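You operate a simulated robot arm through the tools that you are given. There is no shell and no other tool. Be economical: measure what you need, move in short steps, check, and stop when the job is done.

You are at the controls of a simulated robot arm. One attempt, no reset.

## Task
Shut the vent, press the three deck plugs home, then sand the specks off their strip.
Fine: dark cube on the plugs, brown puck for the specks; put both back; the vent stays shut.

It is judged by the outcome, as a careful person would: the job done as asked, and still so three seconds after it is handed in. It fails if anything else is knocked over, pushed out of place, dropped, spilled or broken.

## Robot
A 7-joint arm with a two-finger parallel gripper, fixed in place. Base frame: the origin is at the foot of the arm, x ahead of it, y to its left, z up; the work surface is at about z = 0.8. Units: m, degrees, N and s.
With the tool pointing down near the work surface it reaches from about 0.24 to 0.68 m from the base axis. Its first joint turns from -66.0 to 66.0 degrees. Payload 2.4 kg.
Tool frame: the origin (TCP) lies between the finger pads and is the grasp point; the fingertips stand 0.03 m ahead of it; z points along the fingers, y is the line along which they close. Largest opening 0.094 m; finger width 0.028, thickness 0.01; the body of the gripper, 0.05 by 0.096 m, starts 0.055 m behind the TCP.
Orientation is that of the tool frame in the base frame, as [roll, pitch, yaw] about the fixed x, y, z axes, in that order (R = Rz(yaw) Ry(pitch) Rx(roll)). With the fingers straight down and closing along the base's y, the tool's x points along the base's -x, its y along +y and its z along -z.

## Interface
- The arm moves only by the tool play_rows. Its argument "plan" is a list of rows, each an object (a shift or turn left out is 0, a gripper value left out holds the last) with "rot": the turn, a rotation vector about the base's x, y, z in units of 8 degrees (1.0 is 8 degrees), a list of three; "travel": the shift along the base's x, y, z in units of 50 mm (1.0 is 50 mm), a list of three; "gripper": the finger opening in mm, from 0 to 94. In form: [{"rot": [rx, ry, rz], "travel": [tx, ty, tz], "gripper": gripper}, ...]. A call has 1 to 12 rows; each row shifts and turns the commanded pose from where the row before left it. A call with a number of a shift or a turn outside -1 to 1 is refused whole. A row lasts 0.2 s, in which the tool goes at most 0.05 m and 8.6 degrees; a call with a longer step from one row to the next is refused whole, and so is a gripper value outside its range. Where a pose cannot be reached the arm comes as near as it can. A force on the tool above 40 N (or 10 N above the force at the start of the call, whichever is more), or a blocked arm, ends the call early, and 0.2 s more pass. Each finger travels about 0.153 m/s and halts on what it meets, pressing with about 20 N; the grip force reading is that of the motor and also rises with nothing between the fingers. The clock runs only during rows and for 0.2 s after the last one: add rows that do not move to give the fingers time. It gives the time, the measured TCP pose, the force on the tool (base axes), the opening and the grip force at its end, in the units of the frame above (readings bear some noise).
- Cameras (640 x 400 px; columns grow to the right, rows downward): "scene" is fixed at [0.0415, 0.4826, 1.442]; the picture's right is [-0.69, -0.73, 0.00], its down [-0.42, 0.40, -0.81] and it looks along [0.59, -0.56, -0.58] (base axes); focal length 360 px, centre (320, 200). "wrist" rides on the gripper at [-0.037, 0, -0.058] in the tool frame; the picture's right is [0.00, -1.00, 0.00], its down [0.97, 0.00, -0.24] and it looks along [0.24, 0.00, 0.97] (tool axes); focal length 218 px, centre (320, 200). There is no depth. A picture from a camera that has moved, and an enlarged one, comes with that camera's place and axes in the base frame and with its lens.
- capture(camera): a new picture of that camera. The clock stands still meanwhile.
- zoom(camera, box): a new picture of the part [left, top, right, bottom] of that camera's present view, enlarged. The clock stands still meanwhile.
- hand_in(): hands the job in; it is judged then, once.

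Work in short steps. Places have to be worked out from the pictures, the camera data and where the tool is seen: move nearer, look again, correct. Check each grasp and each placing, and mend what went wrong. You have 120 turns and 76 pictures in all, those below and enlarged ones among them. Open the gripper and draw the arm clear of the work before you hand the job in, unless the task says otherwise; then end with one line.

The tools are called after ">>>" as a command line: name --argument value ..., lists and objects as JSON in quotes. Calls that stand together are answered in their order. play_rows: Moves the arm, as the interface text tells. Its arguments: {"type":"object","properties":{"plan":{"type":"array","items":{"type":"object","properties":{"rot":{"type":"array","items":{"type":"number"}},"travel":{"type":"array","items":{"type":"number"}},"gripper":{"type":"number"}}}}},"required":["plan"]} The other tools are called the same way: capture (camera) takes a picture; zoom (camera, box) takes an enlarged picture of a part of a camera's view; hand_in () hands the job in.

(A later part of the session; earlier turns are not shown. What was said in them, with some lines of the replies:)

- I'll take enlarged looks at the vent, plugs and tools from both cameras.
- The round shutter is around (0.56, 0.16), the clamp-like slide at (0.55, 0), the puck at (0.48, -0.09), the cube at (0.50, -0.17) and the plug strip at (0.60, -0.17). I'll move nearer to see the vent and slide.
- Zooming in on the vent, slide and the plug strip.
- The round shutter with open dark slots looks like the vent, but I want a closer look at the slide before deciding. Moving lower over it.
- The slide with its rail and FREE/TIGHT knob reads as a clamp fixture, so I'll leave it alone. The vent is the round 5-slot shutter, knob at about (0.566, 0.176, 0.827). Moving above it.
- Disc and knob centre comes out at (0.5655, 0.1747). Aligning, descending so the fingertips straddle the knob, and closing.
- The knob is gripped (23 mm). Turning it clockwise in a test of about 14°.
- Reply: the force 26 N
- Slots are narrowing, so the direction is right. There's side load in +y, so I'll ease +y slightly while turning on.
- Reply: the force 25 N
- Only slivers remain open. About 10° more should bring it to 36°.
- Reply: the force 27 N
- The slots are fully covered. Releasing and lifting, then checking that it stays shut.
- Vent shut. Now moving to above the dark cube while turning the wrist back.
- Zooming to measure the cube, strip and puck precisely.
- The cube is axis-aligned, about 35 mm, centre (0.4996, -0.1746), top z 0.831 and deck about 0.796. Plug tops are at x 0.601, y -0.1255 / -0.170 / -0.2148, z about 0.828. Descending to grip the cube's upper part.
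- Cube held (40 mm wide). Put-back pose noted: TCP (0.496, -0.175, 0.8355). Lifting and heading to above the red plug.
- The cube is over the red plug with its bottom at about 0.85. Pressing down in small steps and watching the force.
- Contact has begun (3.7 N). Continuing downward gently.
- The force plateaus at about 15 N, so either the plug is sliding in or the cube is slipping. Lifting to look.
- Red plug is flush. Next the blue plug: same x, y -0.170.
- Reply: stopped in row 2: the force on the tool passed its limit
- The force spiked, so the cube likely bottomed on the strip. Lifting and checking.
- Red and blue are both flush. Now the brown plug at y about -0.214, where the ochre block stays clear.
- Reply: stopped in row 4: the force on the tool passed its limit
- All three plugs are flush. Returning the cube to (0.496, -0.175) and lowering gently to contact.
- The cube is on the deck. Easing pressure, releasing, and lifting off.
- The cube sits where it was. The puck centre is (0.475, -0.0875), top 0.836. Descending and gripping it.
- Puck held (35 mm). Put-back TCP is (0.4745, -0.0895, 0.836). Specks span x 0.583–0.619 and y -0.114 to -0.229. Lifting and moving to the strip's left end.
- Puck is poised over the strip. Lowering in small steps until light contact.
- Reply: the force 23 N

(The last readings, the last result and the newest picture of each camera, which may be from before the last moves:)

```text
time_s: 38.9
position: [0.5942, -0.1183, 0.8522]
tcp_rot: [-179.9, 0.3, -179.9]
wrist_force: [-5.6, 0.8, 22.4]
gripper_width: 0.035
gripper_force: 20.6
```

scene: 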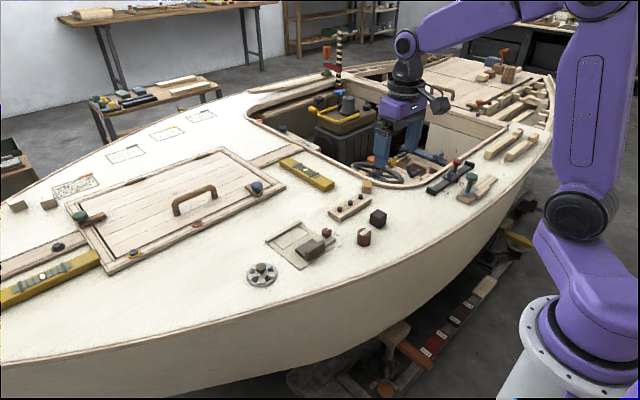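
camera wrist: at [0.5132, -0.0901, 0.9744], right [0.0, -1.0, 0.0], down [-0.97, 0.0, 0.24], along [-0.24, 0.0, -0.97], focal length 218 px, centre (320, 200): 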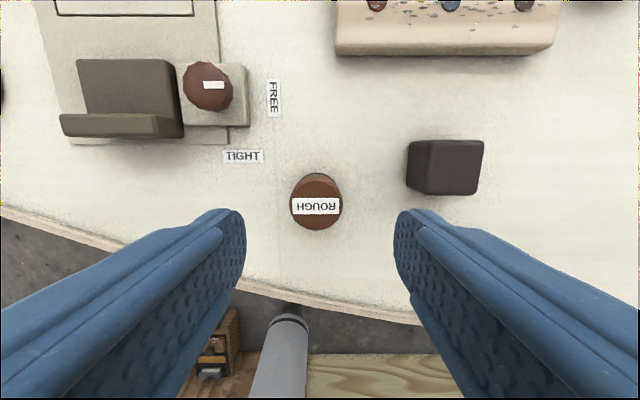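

Contact at 22 N. Easing 1 mm up, then a stroke along -y and back at x about 0.593.

>>> play_rows --plan '[{"travel": [0, 0.06, 0.02]}, {"travel": [0, -0.36, 0]}, {"travel": [0, -0.36, 0]}, {"travel": [0, -0.36, 0]}, {"travel": [0, -0.36, 0]}, {"travel": [0, -0.36, 0]}, {"travel": [0, -0.36, 0]}, {}]'

>>> zoom --camera "scene" --box '[310, 165, 410, 245]'

```text
time_s: 40.7
position: [0.5917, -0.2236, 0.8513]
tcp_rot: [-180.0, 0.3, -179.9]
wrist_force: [1.5, 5.2, 19.4]
gripper_width: 0.0349
gripper_force: 19.6
```

```text
5.00 times, centred on (360, 205) of scene
camera zoom: at [0.0411, 0.4828, 1.4419], right [-0.69, -0.73, 0.0], down [-0.42, 0.4, -0.81], along [0.59, -0.56, -0.58], focal length 1800 px, centre (120, 175)
```

zoom: 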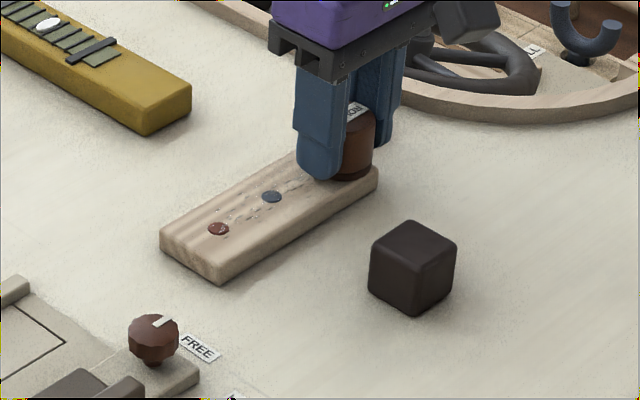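

The force is steady at about 19 N and the near side looks cleaner. Shifting x to about 0.609 and stroking back.

>>> play_rows --plan '[{"travel": [0.34, 0, 0]}, {"travel": [0, 0.36, 0]}, {"travel": [0, 0.36, 0]}, {"travel": [0, 0.36, 0]}, {"travel": [0, 0.36, 0]}, {"travel": [0, 0.36, 0]}, {"travel": [0, 0.36, 0]}, {}]'

>>> zoom --camera "scene" --box '[325, 180, 385, 228]'

```text
time_s: 42.5
position: [0.6131, -0.1134, 0.8514]
tcp_rot: [-180.0, 0.2, -180.0]
wrist_force: [-0.3, -5.0, 17.1]
gripper_width: 0.0349
gripper_force: 19.7
```

```text
8.33 times, centred on (355, 204) of scene
camera zoom: at [0.0411, 0.4826, 1.442], right [-0.69, -0.73, 0.0], down [-0.42, 0.4, -0.81], along [0.59, -0.56, -0.58], focal length 3000 px, centre (28, 167)
```

zoom: 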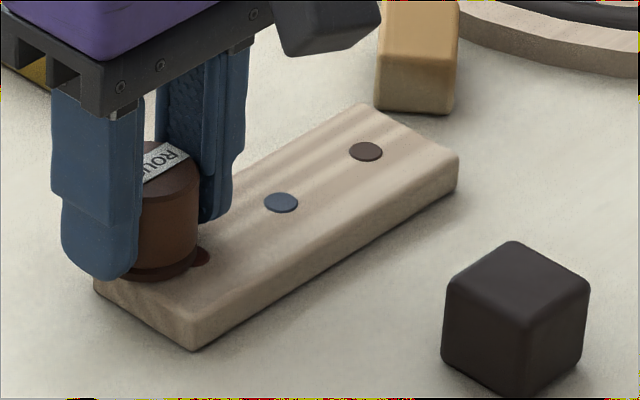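

The strip looks clean so far. Lifting and backing off to inspect everything.

>>> play_rows --plan '[{"travel": [0, 0, 0.6]}, {"travel": [-0.5, -0.3, 0.5]}, {"travel": [-0.9, -0.3, 0]}, {}]'

>>> zoom --camera "wrist" --box '[200, 20, 540, 220]'

>>> zoom --camera "scene" --box '[325, 180, 385, 228]'

```text
time_s: 43.5
position: [0.5384, -0.1451, 0.9069]
tcp_rot: [-180.0, 0.1, -180.0]
wrist_force: [-0.4, 0.8, -0.7]
gripper_width: 0.0349
gripper_force: 20.4
```

```text
1.88 times, centred on (370, 120) of wrist
camera zoom: at [0.5751, -0.1453, 0.9658], right [0.0, -1.0, 0.0], down [-0.97, 0.0, 0.24], along [-0.24, 0.0, -0.97], focal length 411 px, centre (226, 351)
```

zoom: 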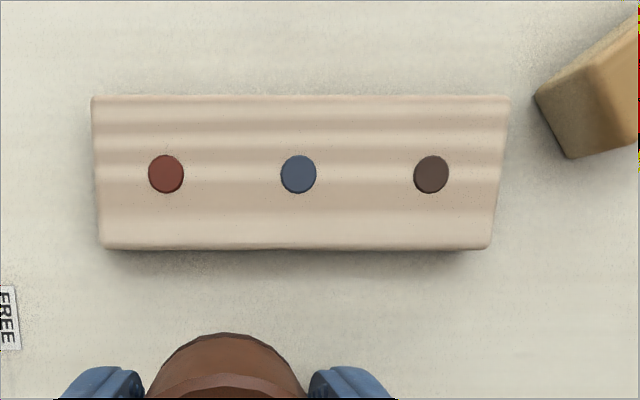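

```text
8.33 times, centred on (355, 204) of scene
camera zoom: at [0.0415, 0.4826, 1.442], right [-0.69, -0.73, 0.0], down [-0.42, 0.4, -0.81], along [0.59, -0.56, -0.58], focal length 3000 px, centre (28, 167)
```

zoom: 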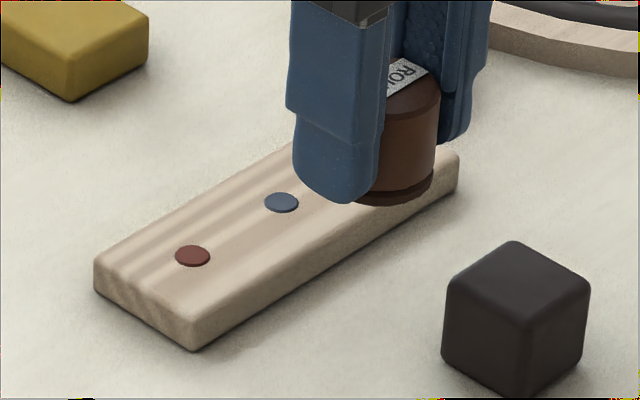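

All specks are gone and the plugs are flush. Returning the puck to (0.4745, -0.0895).

>>> play_rows --plan '[{"travel": [-0.3, 0.55, 0]}, {"travel": [-0.48, 0.56, 0]}, {"travel": [-0.5, 0, 0]}, {"travel": [0, 0, -0.7]}, {"travel": [0, 0, -0.5]}, {}]'

```text
time_s: 44.9
position: [0.4768, -0.0884, 0.8459]
tcp_rot: [-180.0, 0.2, -179.9]
wrist_force: [0.0, 0.7, -0.2]
gripper_width: 0.0349
gripper_force: 19.8
```

>>> play_rows --plan '[{"travel": [-0.04, -0.02, -0.1]}, {"travel": [0, 0, -0.06]}, {"travel": [0, 0, -0.03]}, {}]'

>>> zoom --camera "scene" --box '[340, 205, 400, 253]'

```text
time_s: 45.9
position: [0.4736, -0.0909, 0.8369]
tcp_rot: [-180.0, 0.1, -179.8]
wrist_force: [-0.4, 0.1, -0.5]
gripper_width: 0.0348
gripper_force: 20.0
```

```text
8.33 times, centred on (370, 229) of scene
camera zoom: at [0.0415, 0.4826, 1.442], right [-0.69, -0.73, 0.0], down [-0.42, 0.4, -0.81], along [0.59, -0.56, -0.58], focal length 3000 px, centre (-97, -42)
```

zoom: 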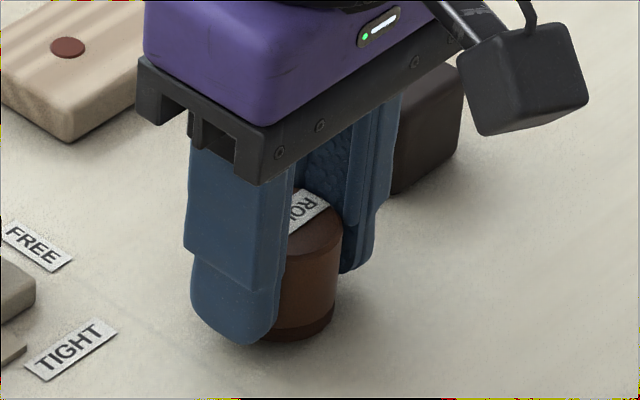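

>>> play_rows --plan '[{"travel": [0, 0, -0.03]}, {"travel": [0, 0, -0.03]}, {}]'

```text
time_s: 46.5
position: [0.4738, -0.091, 0.8354]
tcp_rot: [-180.0, 0.2, -179.8]
wrist_force: [-4.1, 1.1, 9.4]
gripper_width: 0.035
gripper_force: 19.8
stopped in row 3: the force on the tool passed its limit (the readings are from after the stop); the commanded pose is now the measured one
```

The puck is on the deck. Releasing, lifting straight up and drawing clear.

>>> play_rows --plan '[{"gripper": 60}, {}, {}, {"travel": [0, 0, 0.6]}, {"travel": [0, 0, 0.8]}, {"travel": [0, 0, 0.9]}, {"travel": [-0.5, 0, 0.8]}, {"travel": [-0.5, 0, 0.8]}, {"travel": [-0.5, 0, 0.5]}, {}]'

>>> capture --camera "wrist"

>>> zoom --camera "scene" --box '[230, 170, 430, 295]'

```text
time_s: 48.8
position: [0.3993, -0.0901, 1.0552]
tcp_rot: [-180.0, 0.1, -179.8]
wrist_force: [0.4, -0.4, 0.8]
gripper_width: 0.06
gripper_force: 0.1
```

```text
27 pictures are left
camera wrist: at [0.4355, -0.0915, 1.1141], right [0.0, -1.0, 0.0], down [-0.97, 0.0, 0.24], along [-0.24, 0.0, -0.97], focal length 218 px, centre (320, 200)
```

wrist: 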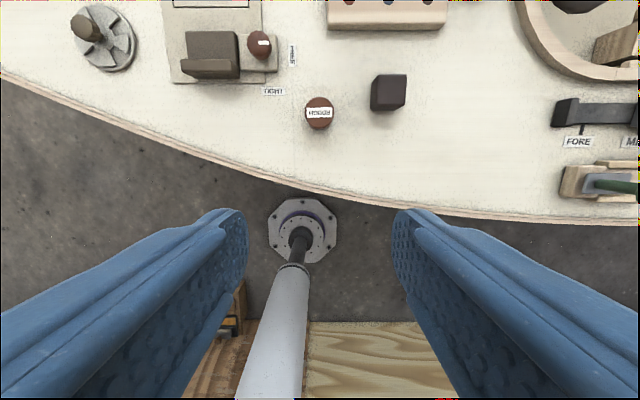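

```text
3.20 times, centred on (330, 232) of scene
camera zoom: at [0.0415, 0.4826, 1.442], right [-0.69, -0.73, 0.0], down [-0.42, 0.4, -0.81], along [0.59, -0.56, -0.58], focal length 1152 px, centre (288, 96)
```

zoom: 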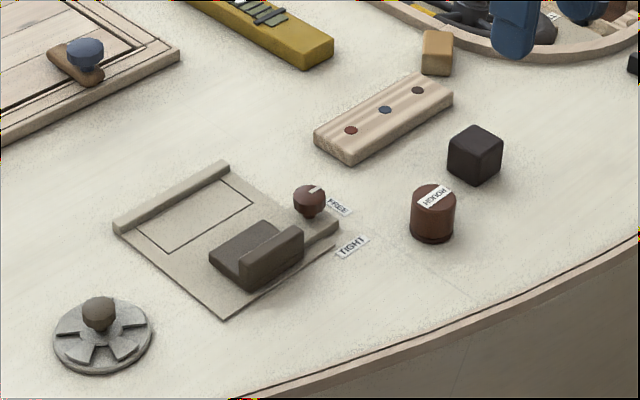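

Everything's back in place, with the puck within about 3 mm. One last look at the vent for residual gaps.

>>> zoom --camera "wrist" --box '[50, 0, 160, 80]'

>>> zoom --camera "scene" --box '[240, 255, 285, 291]'

```text
5.00 times, centred on (105, 40) of wrist
camera zoom: at [0.4355, -0.0915, 1.1141], right [0.0, -1.0, 0.0], down [-0.97, 0.0, 0.24], along [-0.24, 0.0, -0.97], focal length 1091 px, centre (1395, 1000)
```

zoom: 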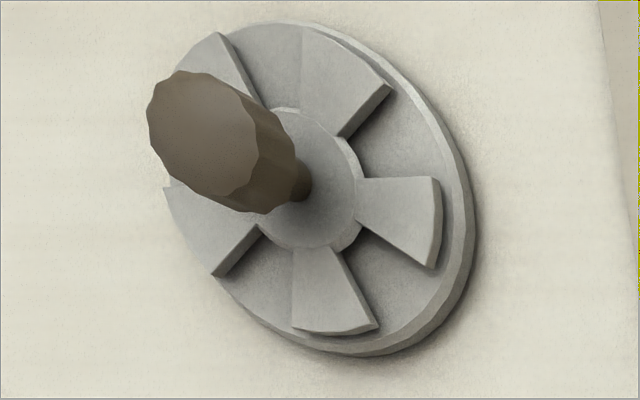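

```text
11.11 times, centred on (262, 273) of scene
camera zoom: at [0.0415, 0.4826, 1.442], right [-0.69, -0.73, 0.0], down [-0.42, 0.4, -0.81], along [0.59, -0.56, -0.58], focal length 4001 px, centre (959, -611)
```

zoom: 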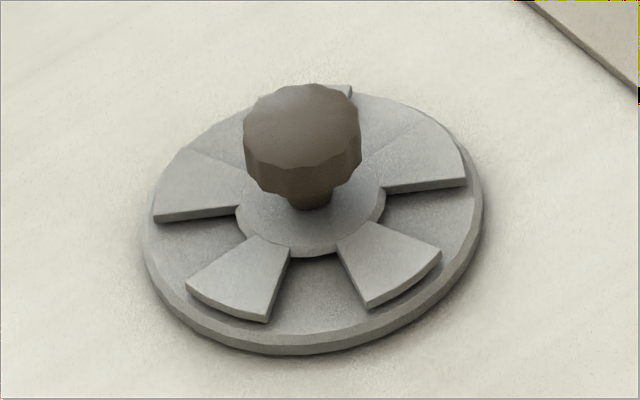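

The vent is fully shut, the plugs flush, the strip clean and the arm clear. Handing in.

>>> hand_in

```text
The job is handed in.
```

The vent is shut and still shut at the last check, all three plugs are flush, and the specks are gone. The cube is back where it was and the puck within about 3 mm of its spot.
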